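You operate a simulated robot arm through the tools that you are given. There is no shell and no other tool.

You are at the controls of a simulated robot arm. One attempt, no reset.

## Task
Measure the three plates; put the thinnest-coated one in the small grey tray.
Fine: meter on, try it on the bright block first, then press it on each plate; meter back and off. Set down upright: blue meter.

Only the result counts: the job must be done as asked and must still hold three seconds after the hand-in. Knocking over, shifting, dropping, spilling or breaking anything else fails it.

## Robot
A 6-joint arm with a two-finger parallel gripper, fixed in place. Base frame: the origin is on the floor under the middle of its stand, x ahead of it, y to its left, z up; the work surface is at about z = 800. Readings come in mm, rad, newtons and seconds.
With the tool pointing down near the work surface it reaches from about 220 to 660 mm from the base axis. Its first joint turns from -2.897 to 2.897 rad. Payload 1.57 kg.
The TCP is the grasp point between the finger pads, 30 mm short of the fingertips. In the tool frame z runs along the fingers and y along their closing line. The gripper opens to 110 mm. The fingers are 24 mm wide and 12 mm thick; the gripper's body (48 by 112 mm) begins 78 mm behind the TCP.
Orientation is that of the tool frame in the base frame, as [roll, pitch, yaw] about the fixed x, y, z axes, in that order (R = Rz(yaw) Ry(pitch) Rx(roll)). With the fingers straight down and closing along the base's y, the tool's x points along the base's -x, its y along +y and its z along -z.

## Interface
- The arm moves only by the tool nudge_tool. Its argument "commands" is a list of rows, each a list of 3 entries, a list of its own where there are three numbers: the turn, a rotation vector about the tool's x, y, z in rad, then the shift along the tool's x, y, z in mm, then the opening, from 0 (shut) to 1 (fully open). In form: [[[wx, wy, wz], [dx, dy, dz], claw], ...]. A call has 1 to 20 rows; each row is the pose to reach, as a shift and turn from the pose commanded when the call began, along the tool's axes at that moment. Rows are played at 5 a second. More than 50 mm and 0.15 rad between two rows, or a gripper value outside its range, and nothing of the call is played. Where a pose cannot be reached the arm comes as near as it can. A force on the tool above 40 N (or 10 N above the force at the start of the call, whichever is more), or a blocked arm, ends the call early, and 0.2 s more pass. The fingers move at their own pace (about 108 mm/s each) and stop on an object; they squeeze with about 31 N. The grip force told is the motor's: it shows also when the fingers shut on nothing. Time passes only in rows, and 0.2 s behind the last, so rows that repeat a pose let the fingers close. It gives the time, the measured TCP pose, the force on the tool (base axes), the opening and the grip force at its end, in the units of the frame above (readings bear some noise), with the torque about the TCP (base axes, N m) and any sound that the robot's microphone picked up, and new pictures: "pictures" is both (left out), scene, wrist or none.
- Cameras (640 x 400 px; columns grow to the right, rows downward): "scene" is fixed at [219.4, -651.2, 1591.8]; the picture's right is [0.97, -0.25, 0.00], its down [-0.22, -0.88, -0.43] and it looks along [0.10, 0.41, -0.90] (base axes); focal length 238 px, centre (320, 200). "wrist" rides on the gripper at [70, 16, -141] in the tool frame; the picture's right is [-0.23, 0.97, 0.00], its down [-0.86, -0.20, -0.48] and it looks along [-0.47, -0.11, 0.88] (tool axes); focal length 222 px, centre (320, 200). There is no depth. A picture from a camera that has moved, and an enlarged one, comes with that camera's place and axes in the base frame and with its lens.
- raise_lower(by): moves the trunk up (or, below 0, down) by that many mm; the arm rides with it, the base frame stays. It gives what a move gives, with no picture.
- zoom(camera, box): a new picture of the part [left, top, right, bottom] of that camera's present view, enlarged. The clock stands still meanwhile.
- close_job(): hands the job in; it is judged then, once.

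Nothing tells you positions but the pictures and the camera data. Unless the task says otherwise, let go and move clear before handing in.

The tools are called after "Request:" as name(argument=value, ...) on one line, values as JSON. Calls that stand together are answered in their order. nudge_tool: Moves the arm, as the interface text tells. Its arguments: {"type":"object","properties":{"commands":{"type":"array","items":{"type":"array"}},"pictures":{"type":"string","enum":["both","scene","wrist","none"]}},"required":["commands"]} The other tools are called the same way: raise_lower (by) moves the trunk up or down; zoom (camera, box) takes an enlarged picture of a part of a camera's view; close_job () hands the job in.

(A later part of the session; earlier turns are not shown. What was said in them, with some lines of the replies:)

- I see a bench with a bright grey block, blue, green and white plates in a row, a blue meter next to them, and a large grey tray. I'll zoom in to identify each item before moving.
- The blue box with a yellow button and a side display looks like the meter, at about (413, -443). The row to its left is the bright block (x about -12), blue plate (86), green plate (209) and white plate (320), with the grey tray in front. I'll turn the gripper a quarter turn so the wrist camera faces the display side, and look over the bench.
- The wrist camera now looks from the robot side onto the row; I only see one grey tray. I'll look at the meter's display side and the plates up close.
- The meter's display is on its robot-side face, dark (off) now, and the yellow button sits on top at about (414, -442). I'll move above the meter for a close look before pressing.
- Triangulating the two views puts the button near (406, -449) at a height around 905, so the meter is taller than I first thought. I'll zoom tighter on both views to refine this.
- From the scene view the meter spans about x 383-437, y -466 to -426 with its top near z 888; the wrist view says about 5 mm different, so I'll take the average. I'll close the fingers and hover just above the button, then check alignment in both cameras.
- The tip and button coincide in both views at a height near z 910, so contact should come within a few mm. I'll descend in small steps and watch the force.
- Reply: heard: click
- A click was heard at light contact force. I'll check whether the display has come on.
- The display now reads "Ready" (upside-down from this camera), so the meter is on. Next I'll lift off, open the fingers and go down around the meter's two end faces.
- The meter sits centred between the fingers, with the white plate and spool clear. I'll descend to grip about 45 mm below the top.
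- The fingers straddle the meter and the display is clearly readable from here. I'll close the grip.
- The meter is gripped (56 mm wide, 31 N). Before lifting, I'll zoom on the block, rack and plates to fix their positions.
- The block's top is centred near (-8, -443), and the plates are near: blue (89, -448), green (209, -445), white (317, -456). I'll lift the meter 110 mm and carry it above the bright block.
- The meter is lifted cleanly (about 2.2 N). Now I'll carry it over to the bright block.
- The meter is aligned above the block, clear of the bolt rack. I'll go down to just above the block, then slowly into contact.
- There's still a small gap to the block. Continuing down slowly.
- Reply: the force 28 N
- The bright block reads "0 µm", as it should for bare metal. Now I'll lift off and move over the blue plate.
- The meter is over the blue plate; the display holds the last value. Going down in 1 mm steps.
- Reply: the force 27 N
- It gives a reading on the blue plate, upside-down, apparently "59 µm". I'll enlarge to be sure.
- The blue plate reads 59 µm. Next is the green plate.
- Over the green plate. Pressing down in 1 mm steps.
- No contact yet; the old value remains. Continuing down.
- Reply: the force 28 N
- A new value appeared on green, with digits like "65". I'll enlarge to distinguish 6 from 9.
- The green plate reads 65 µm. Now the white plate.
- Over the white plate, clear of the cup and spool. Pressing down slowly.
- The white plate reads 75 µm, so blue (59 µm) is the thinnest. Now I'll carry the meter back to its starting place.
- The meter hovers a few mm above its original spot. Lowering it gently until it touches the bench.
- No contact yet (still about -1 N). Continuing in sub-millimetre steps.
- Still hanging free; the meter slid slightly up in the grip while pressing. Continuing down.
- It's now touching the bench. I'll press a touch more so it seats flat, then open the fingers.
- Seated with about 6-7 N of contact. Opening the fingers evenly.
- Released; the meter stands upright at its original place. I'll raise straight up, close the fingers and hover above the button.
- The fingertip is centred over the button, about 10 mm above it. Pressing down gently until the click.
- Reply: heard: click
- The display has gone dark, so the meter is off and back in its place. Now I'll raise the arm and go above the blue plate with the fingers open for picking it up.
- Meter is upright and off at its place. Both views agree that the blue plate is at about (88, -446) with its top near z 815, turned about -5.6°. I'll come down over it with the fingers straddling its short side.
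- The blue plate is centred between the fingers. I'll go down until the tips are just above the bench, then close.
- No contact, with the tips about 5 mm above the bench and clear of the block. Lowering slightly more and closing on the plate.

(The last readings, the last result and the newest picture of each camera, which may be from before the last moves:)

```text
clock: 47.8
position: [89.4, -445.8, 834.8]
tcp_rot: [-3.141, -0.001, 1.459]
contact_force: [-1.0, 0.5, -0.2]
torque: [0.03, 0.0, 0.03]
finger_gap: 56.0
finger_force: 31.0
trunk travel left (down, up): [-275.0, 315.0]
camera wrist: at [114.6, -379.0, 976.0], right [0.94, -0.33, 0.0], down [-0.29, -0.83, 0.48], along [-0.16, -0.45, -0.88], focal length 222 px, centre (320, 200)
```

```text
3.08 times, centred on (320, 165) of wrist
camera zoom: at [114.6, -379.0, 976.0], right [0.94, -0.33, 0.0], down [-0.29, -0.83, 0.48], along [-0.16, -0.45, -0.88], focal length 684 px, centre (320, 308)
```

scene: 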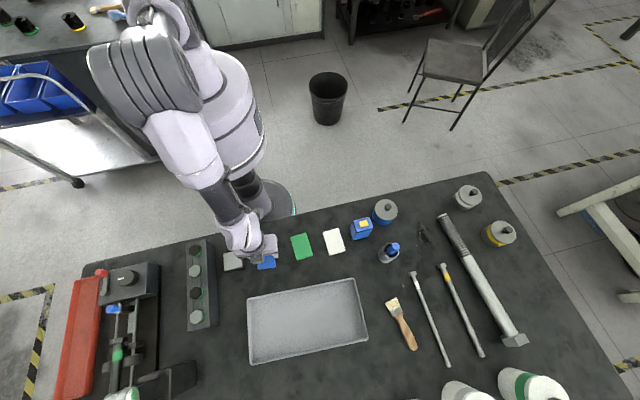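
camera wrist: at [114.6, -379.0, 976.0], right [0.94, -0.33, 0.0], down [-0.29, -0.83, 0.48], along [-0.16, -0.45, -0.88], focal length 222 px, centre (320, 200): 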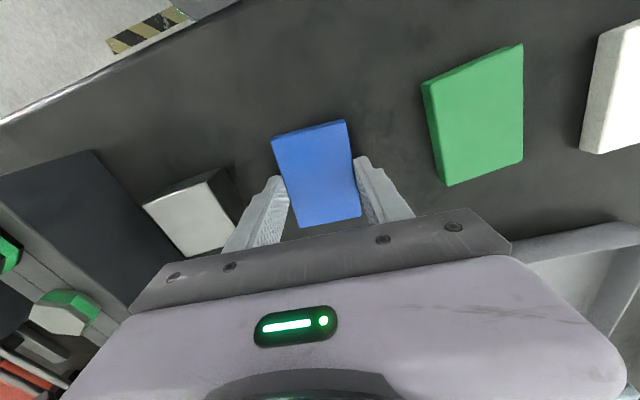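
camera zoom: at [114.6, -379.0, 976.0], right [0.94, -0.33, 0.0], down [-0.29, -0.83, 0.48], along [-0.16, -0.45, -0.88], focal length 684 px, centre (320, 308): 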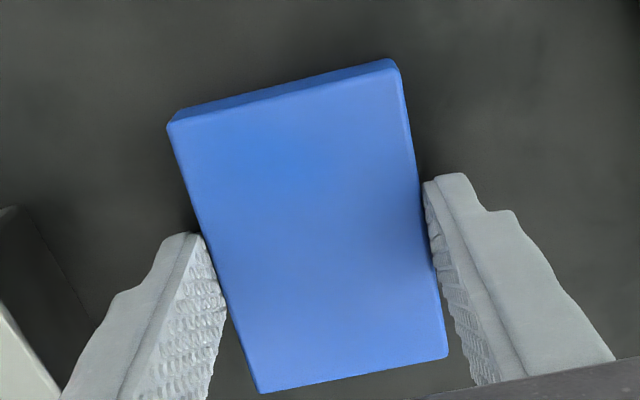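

The blue plate is held (56 mm, 31 N). Lifting it 70 mm and carrying it over the grey tray.

Request:
nudge_tool(commands=[[[0, 0, 0], [0, 0, -6], 0.3], [[0, 0, 0], [0, 0, -25], 0.3], [[0, 0, 0], [0, 0, -50], 0.3], [[0, 0, 0], [0, 0, -70], 0.3], [[0, 0, 0], [-15, 3, -75], 0.3], [[0, 0, 0], [-45, 8, -75], 0.3], [[0, 0, 0], [-80, 15, -75], 0.3], [[0, 0, 0], [-115, 21, -75], 0.3], [[0, 0, 0], [-145, 27, -75], 0.3], [[0, 0, 0], [-170, 31, -75], 0.3], [[0, 0, 0], [-181, 33.4, -75], 0.3], [[0, 0, 0], [-181, 33.4, -75], 0.3]], pictures="both")

Request:
zoom(camera="wrist", box=[190, 60, 450, 240])

Request:
zoom(camera="scene", box=[225, 230, 385, 370])

```text
clock: 50.4
position: [102.3, -629.4, 907.6]
tcp_rot: [3.14, 0.0, 1.458]
contact_force: [0.5, 0.0, -3.0]
torque: [-0.01, 0.01, -0.01]
finger_gap: 55.6
finger_force: 31.0
trunk travel left (down, up): [-275.0, 315.0]
camera wrist: at [126.8, -561.9, 1048.6], right [0.94, -0.33, 0.0], down [-0.29, -0.83, 0.48], along [-0.16, -0.45, -0.88], focal length 222 px, centre (320, 200)
```

scene: 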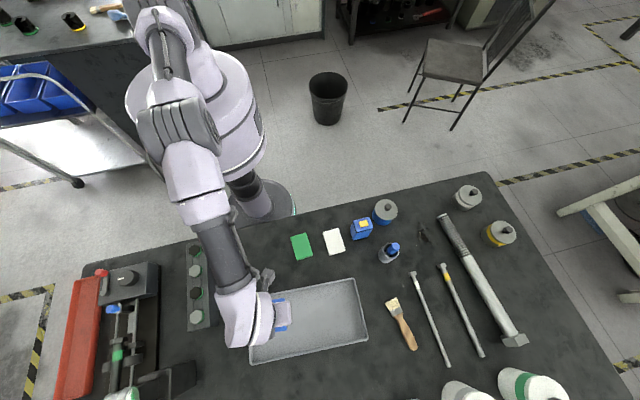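
wrist: 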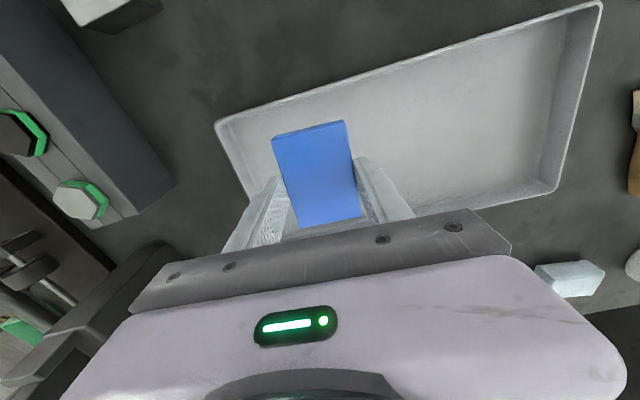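

```text
2.22 times, centred on (320, 150) of wrist
camera zoom: at [126.8, -561.9, 1048.6], right [0.94, -0.33, 0.0], down [-0.29, -0.83, 0.48], along [-0.16, -0.45, -0.88], focal length 494 px, centre (320, 311)
```

zoom: 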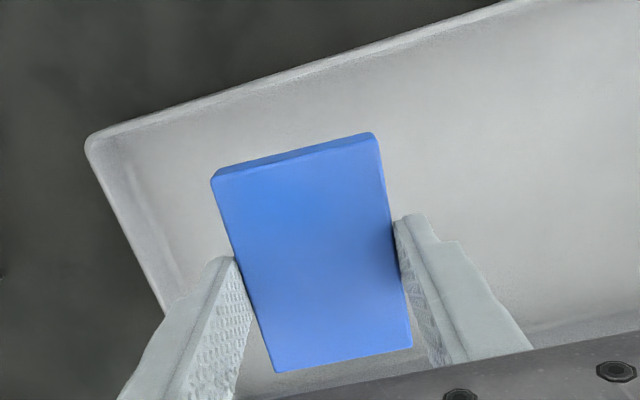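

```text
2.86 times, centred on (305, 300) of scene
camera zoom: at [219.4, -651.2, 1591.8], right [0.97, -0.25, 0.0], down [-0.22, -0.88, -0.43], along [0.1, 0.41, -0.9], focal length 680 px, centre (363, -86)
```

zoom: 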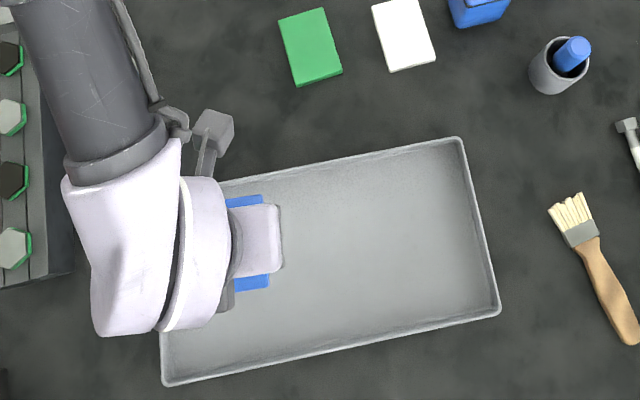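

The plate is over the tray with good clearance to the left; I'll shift 7 mm further in from the near wall and lower to just above the tray floor.

Request:
nudge_tool(commands=[[[0, 0, 0], [-4, 2, 8], 0.3], [[0, 0, 0], [-6.7, 2.8, 22], 0.3], [[0, 0, 0], [-6.7, 2.8, 38], 0.3], [[0, 0, 0], [-6.7, 2.8, 50], 0.3], [[0, 0, 0], [-6.7, 2.8, 57], 0.3], [[0, 0, 0], [-6.7, 2.8, 60], 0.3]], pictures="both")

Request:
zoom(camera="wrist", box=[190, 60, 450, 240])

Request:
zoom(camera="scene", box=[225, 260, 345, 370])

```text
clock: 51.8
position: [103.3, -634.0, 852.9]
tcp_rot: [-3.141, 0.0, 1.457]
contact_force: [0.5, -0.6, -4.0]
torque: [0.0, 0.01, 0.02]
finger_gap: 55.7
finger_force: 31.4
out of reach, approached as far as the arm can: row 6
trunk travel left (down, up): [-275.0, 315.0]
camera wrist: at [128.3, -566.2, 993.9], right [0.94, -0.33, 0.0], down [-0.29, -0.83, 0.48], along [-0.16, -0.45, -0.88], focal length 222 px, centre (320, 200)
```

scene: 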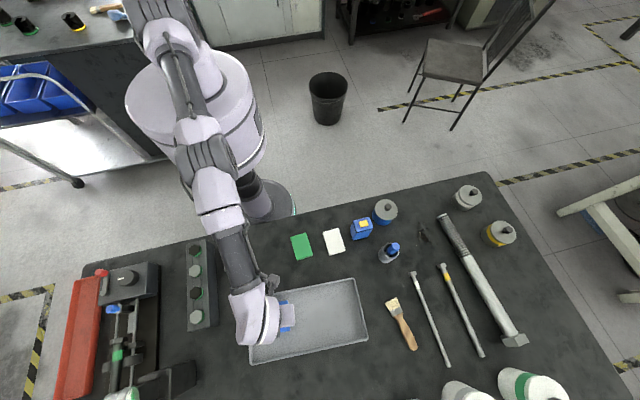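
wrist: 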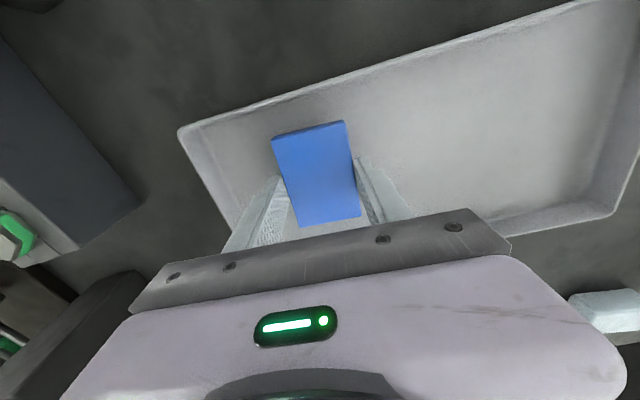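

```text
2.22 times, centred on (320, 150) of wrist
camera zoom: at [128.3, -566.2, 993.9], right [0.94, -0.33, 0.0], down [-0.29, -0.83, 0.48], along [-0.16, -0.45, -0.88], focal length 494 px, centre (320, 311)
```

zoom: 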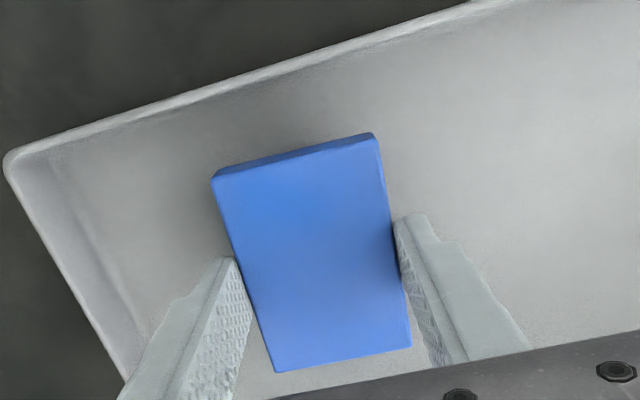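

```text
3.64 times, centred on (285, 315) of scene
camera zoom: at [219.4, -651.2, 1591.8], right [0.97, -0.25, 0.0], down [-0.22, -0.88, -0.43], along [0.1, 0.41, -0.9], focal length 866 px, centre (447, -218)
```

zoom: 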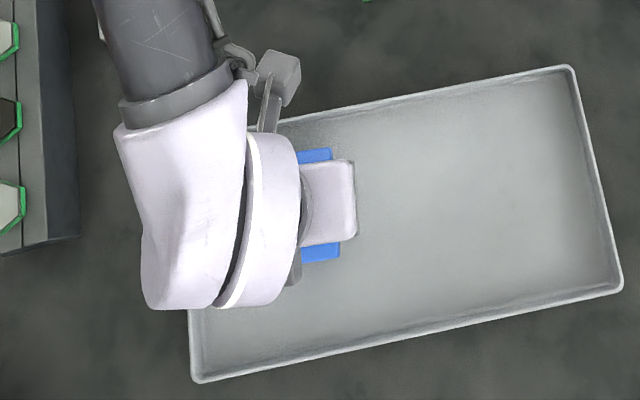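

The plate is over the tray, but the arm is at the edge of its reach at this height. I'll lift 55 mm and lower the trunk by the same amount so the arm has room to go down.

Request:
nudge_tool(commands=[[[0, 0, 0], [0, 0, -10], 0.3], [[0, 0, 0], [0, 0, -25], 0.3], [[0, 0, 0], [0, 0, -40], 0.3], [[0, 0, 0], [0, 0, -52], 0.3], [[0, 0, 0], [0, 0, -55], 0.3]], pictures="none")

```text
clock: 53.0
position: [104.0, -632.0, 907.5]
tcp_rot: [-3.141, -0.001, 1.459]
contact_force: [0.0, 0.2, -3.6]
torque: [0.0, -0.05, 0.0]
finger_gap: 55.5
finger_force: 30.8
trunk travel left (down, up): [-275.0, 315.0]
```

Request:
raise_lower(by=-50)

```text
clock: 53.9
position: [104.7, -631.5, 857.5]
tcp_rot: [3.141, -0.001, 1.46]
contact_force: [-0.2, 0.4, -3.3]
torque: [-0.03, 0.0, 0.0]
finger_gap: 55.8
finger_force: 30.5
trunk travel left (down, up): [-225.0, 365.0]
```

The trunk is lower and the plate is held at about 20 mm above the tray floor. Descending further with the arm.

Request:
nudge_tool(commands=[[[0, 0, 0], [-1, 0, 4], 0.3], [[0, 0, 0], [-2, 0, 8], 0.3], [[0, 0, 0], [-2, 0, 11], 0.3], [[0, 0, 0], [-2, 0, 12], 0.3]], pictures="both")

Request:
zoom(camera="wrist", box=[190, 60, 450, 240])

Request:
zoom(camera="scene", box=[245, 280, 325, 350])

```text
clock: 54.9
position: [105.5, -633.0, 845.4]
tcp_rot: [3.141, 0.001, 1.459]
contact_force: [0.4, -0.2, -4.1]
torque: [0.01, 0.01, 0.05]
finger_gap: 55.6
finger_force: 31.0
trunk travel left (down, up): [-225.0, 365.0]
camera wrist: at [129.4, -566.2, 987.1], right [0.94, -0.33, 0.0], down [-0.29, -0.83, 0.48], along [-0.16, -0.45, -0.88], focal length 222 px, centre (320, 200)
```

scene: 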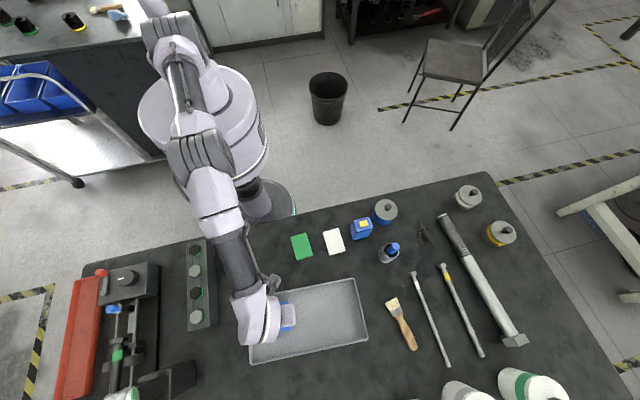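
wrist: 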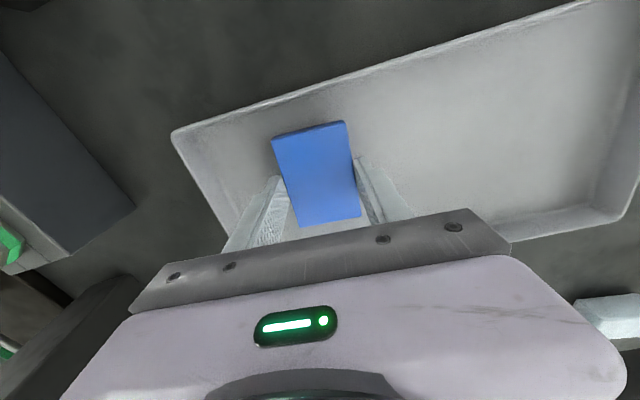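

```text
2.22 times, centred on (320, 150) of wrist
camera zoom: at [129.4, -566.2, 987.1], right [0.94, -0.33, 0.0], down [-0.29, -0.83, 0.48], along [-0.16, -0.45, -0.88], focal length 494 px, centre (320, 311)
```

zoom: 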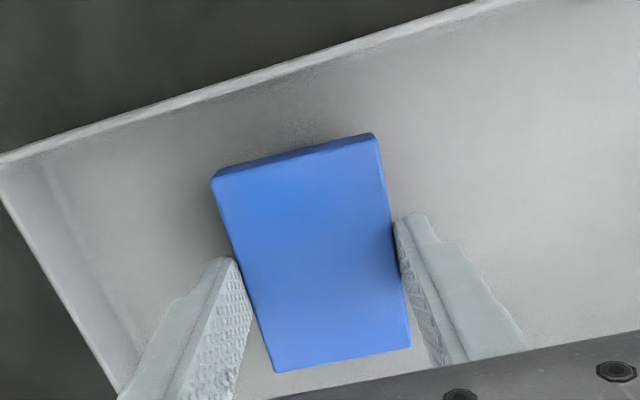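

```text
5.71 times, centred on (285, 315) of scene
camera zoom: at [219.4, -651.2, 1591.8], right [0.97, -0.25, 0.0], down [-0.22, -0.88, -0.43], along [0.1, 0.41, -0.9], focal length 1360 px, centre (520, -457)
```

zoom: 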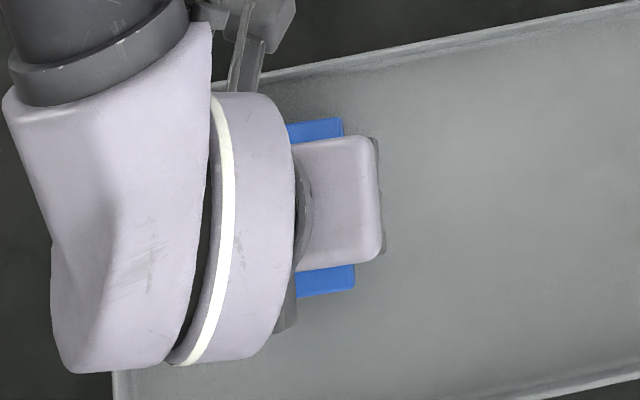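

The plate is well inside the tray walls. Lowering in 1 mm steps until it touches the tray floor.

Request:
nudge_tool(commands=[[[0, 0, 0], [0, 0, 1], 0.3], [[0, 0, 0], [0, 0, 2], 0.3], [[0, 0, 0], [0, 0, 3], 0.3]], pictures="none")

```text
clock: 55.7
position: [104.0, -632.9, 842.4]
tcp_rot: [-3.141, 0.0, 1.458]
contact_force: [0.9, -0.4, -3.7]
torque: [0.01, 0.02, 0.01]
finger_gap: 55.8
finger_force: 31.0
trunk travel left (down, up): [-225.0, 365.0]
```

Request:
nudge_tool(commands=[[[0, 0, 0], [0, 0, 1], 0.3], [[0, 0, 0], [0, 0, 2], 0.3]], pictures="none")

```text
clock: 56.3
position: [103.8, -632.2, 840.7]
tcp_rot: [3.141, 0.0, 1.459]
contact_force: [0.8, 0.6, -3.2]
torque: [-0.01, 0.01, 0.0]
finger_gap: 55.7
finger_force: 31.4
trunk travel left (down, up): [-225.0, 365.0]
```

No contact yet. Continuing with fine steps.

Request:
nudge_tool(commands=[[[0, 0, 0], [0, 0, 0.7], 0.3], [[0, 0, 0], [0, 0, 1.4], 0.3]], pictures="none")

```text
clock: 56.9
position: [103.4, -632.9, 838.9]
tcp_rot: [-3.141, -0.001, 1.459]
contact_force: [-0.7, -1.3, -2.5]
torque: [0.01, 0.02, 0.01]
finger_gap: 55.7
finger_force: 31.1
trunk travel left (down, up): [-225.0, 365.0]
```

Request:
nudge_tool(commands=[[[0, 0, 0], [0, 0, 0.7], 0.3], [[0, 0, 0], [0, 0, 1.4], 0.3]], pictures="none")

```text
clock: 57.5
position: [103.7, -632.5, 839.1]
tcp_rot: [-3.14, -0.002, 1.459]
contact_force: [-1.9, 0.4, 3.4]
torque: [0.16, 0.0, 0.02]
finger_gap: 55.7
finger_force: 30.8
trunk travel left (down, up): [-225.0, 365.0]
```

The plate is resting on the tray floor (about 7 N of contact). Opening the fingers and checking.

Request:
nudge_tool(commands=[[[0, 0, 0], [0, 0, 0.2], 0.3], [[0, 0, 0], [0, 0, 0.2], 0.52], [[0, 0, 0], [0, 0, 0.2], 0.6], [[0, 0, 0], [0, 0, 0.2], 0.7], [[0, 0, 0], [0, 0, 0.2], 0.76], [[0, 0, 0], [0, 0, 0.2], 0.76]], pictures="both")

Request:
zoom(camera="wrist", box=[190, 60, 450, 240])

```text
clock: 58.9
position: [104.2, -633.2, 837.7]
tcp_rot: [3.14, -0.002, 1.459]
contact_force: [-0.3, 0.6, -0.3]
torque: [0.01, 0.01, -0.01]
finger_gap: 83.8
finger_force: 0.1
trunk travel left (down, up): [-225.0, 365.0]
camera wrist: at [128.7, -565.5, 978.9], right [0.94, -0.33, 0.0], down [-0.29, -0.83, 0.48], along [-0.16, -0.45, -0.88], focal length 222 px, centre (320, 200)
```

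scene: 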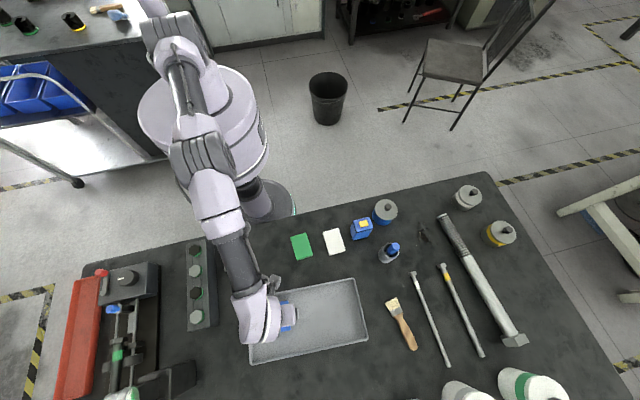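
wrist: 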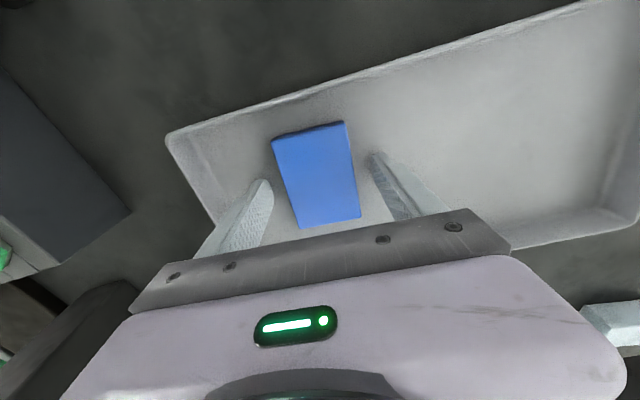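

```text
2.22 times, centred on (320, 150) of wrist
camera zoom: at [128.7, -565.5, 978.9], right [0.94, -0.33, 0.0], down [-0.29, -0.83, 0.48], along [-0.16, -0.45, -0.88], focal length 494 px, centre (320, 311)
```

zoom: 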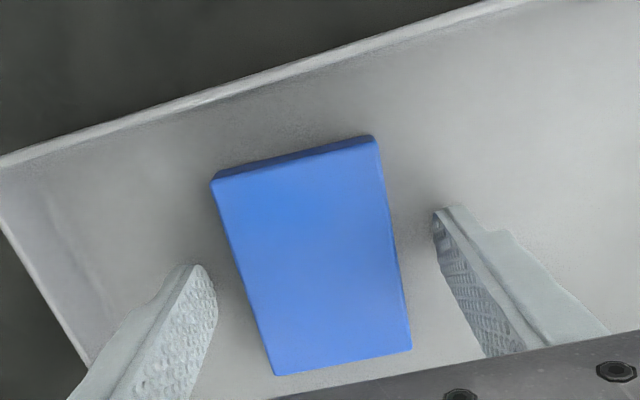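

The blue plate is lying flat in the tray, released. I'll raise straight up and move back clear.

Request:
nudge_tool(commands=[[[0, 0, 0], [0, 0, -8], 0.76], [[0, 0, 0], [0, 0, -25], 0.76], [[0, 0, 0], [0, 0, -50], 0.76], [[0, 0, 0], [0, 0, -80], 0.76], [[0, 0, 0], [0, 0, -110], 0.76], [[0, 0, 0], [10, 0, -140], 0.76], [[0, 0, 0], [40, 0, -170], 0.76], [[0, 0, 0], [80, 0, -200], 0.76], [[0, 0, 0], [120, 0, -225], 0.76], [[0, 0, 0], [160, 0, -245], 0.76], [[0, 0, 0], [200, 0, -250], 0.76], [[0, 0, 0], [240, 0, -250], 0.76], [[0, 0, 0], [260, 0, -250], 0.76], [[0, 0, 0], [260, 0, -250], 0.76]], pictures="both")

Request:
zoom(camera="scene", box=[220, 220, 420, 370])

Request:
zoom(camera="scene", box=[324, 205, 404, 255])

```text
clock: 61.9
position: [134.6, -374.1, 1086.0]
tcp_rot: [-3.141, -0.001, 1.457]
contact_force: [-0.9, -0.1, 0.1]
torque: [-0.05, 0.01, 0.01]
finger_gap: 83.7
finger_force: 0.1
trunk travel left (down, up): [-225.0, 365.0]
camera wrist: at [159.7, -308.0, 1228.4], right [0.94, -0.33, 0.0], down [-0.29, -0.83, 0.48], along [-0.16, -0.45, -0.88], focal length 222 px, centre (320, 200)
```

scene: 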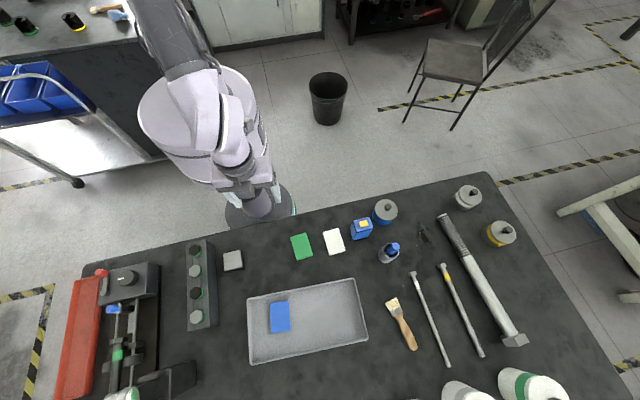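
wrist: 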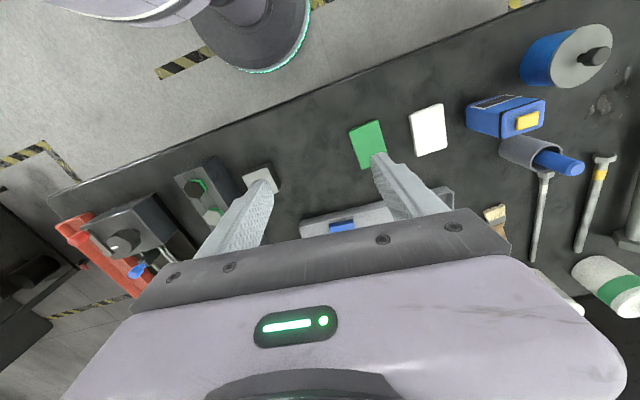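

```text
2.67 times, centred on (320, 295) of scene
camera zoom: at [219.4, -651.2, 1591.8], right [0.97, -0.25, 0.0], down [-0.22, -0.88, -0.43], along [0.1, 0.41, -0.9], focal length 635 px, centre (320, -53)
```

zoom: 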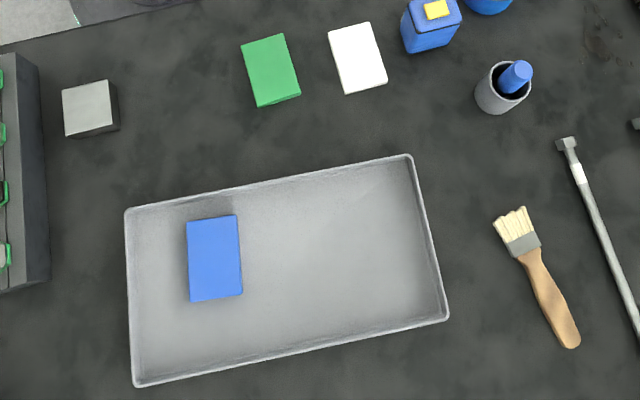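

```text
8.00 times, centred on (364, 230) of scene
camera zoom: at [219.4, -651.2, 1591.8], right [0.97, -0.25, 0.0], down [-0.22, -0.88, -0.43], along [0.1, 0.41, -0.9], focal length 1904 px, centre (-32, -40)
```

zoom: 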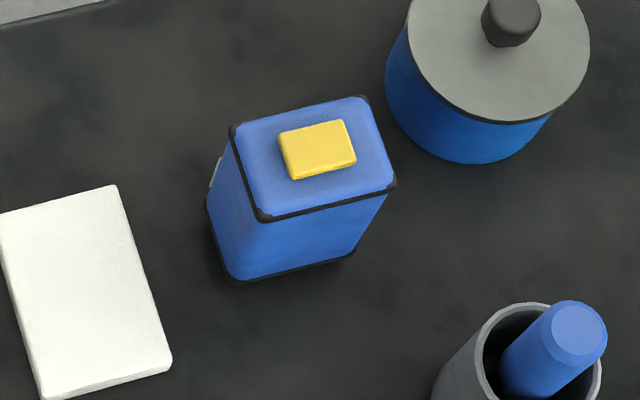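

The blue plate lies in the tray, the other plates and block are in place and the meter stands upright. One last check that the meter display is off before handing in.

Request:
zoom(camera="wrist", box=[450, 80, 560, 150])

Request:
zoom(camera="scene", box=[60, 240, 220, 400])

```text
5.71 times, centred on (505, 115) of wrist
camera zoom: at [159.7, -308.0, 1228.4], right [0.94, -0.33, 0.0], down [-0.29, -0.83, 0.48], along [-0.16, -0.45, -0.88], focal length 1269 px, centre (-737, 686)
```

zoom: 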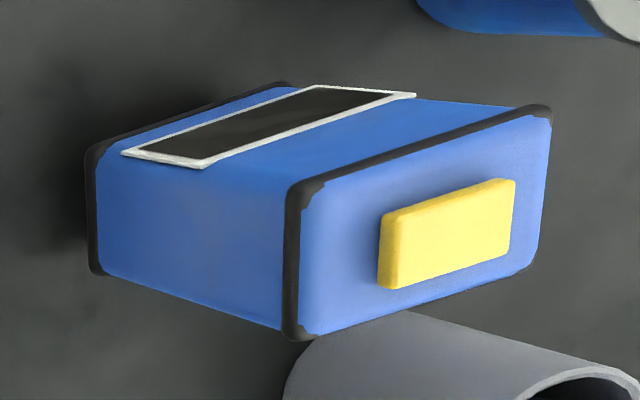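

```text
2.50 times, centred on (140, 320) of scene
camera zoom: at [219.4, -651.2, 1591.8], right [0.97, -0.25, 0.0], down [-0.22, -0.88, -0.43], along [0.1, 0.41, -0.9], focal length 595 px, centre (770, -100)
```

zoom: 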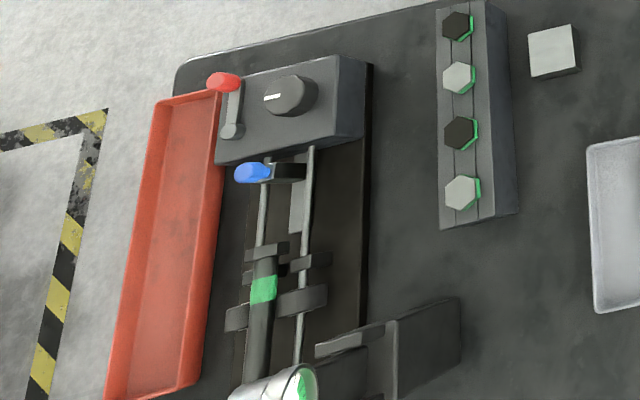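

The meter is off, upright and in its original spot. The blue plate, thinnest at 59 µm against 65 (green) and 75 (white), lies in the grey tray, nothing else has been disturbed and the gripper is clear. I'm handing the job in.

Request:
close_job()

```text
The job is handed in.
```

The blue plate had the thinnest coating, and it now lies flat in the grey tray. I've handed the job in, but the tool gave no verdict back.

| Item | Reading |
|---|---|
| Bright block | 0 µm |
| Blue plate | 59 µm |
| Green plate | 65 µm |
| White plate | 75 µm |

- **Meter:** it is back in its starting place, upright, with the display off.
- **Other items:** the last pictures showed the green and white plates, the block and everything else still in place.
- **Trunk:** I lowered it 50 mm so the arm could reach down into the tray, and left it there.
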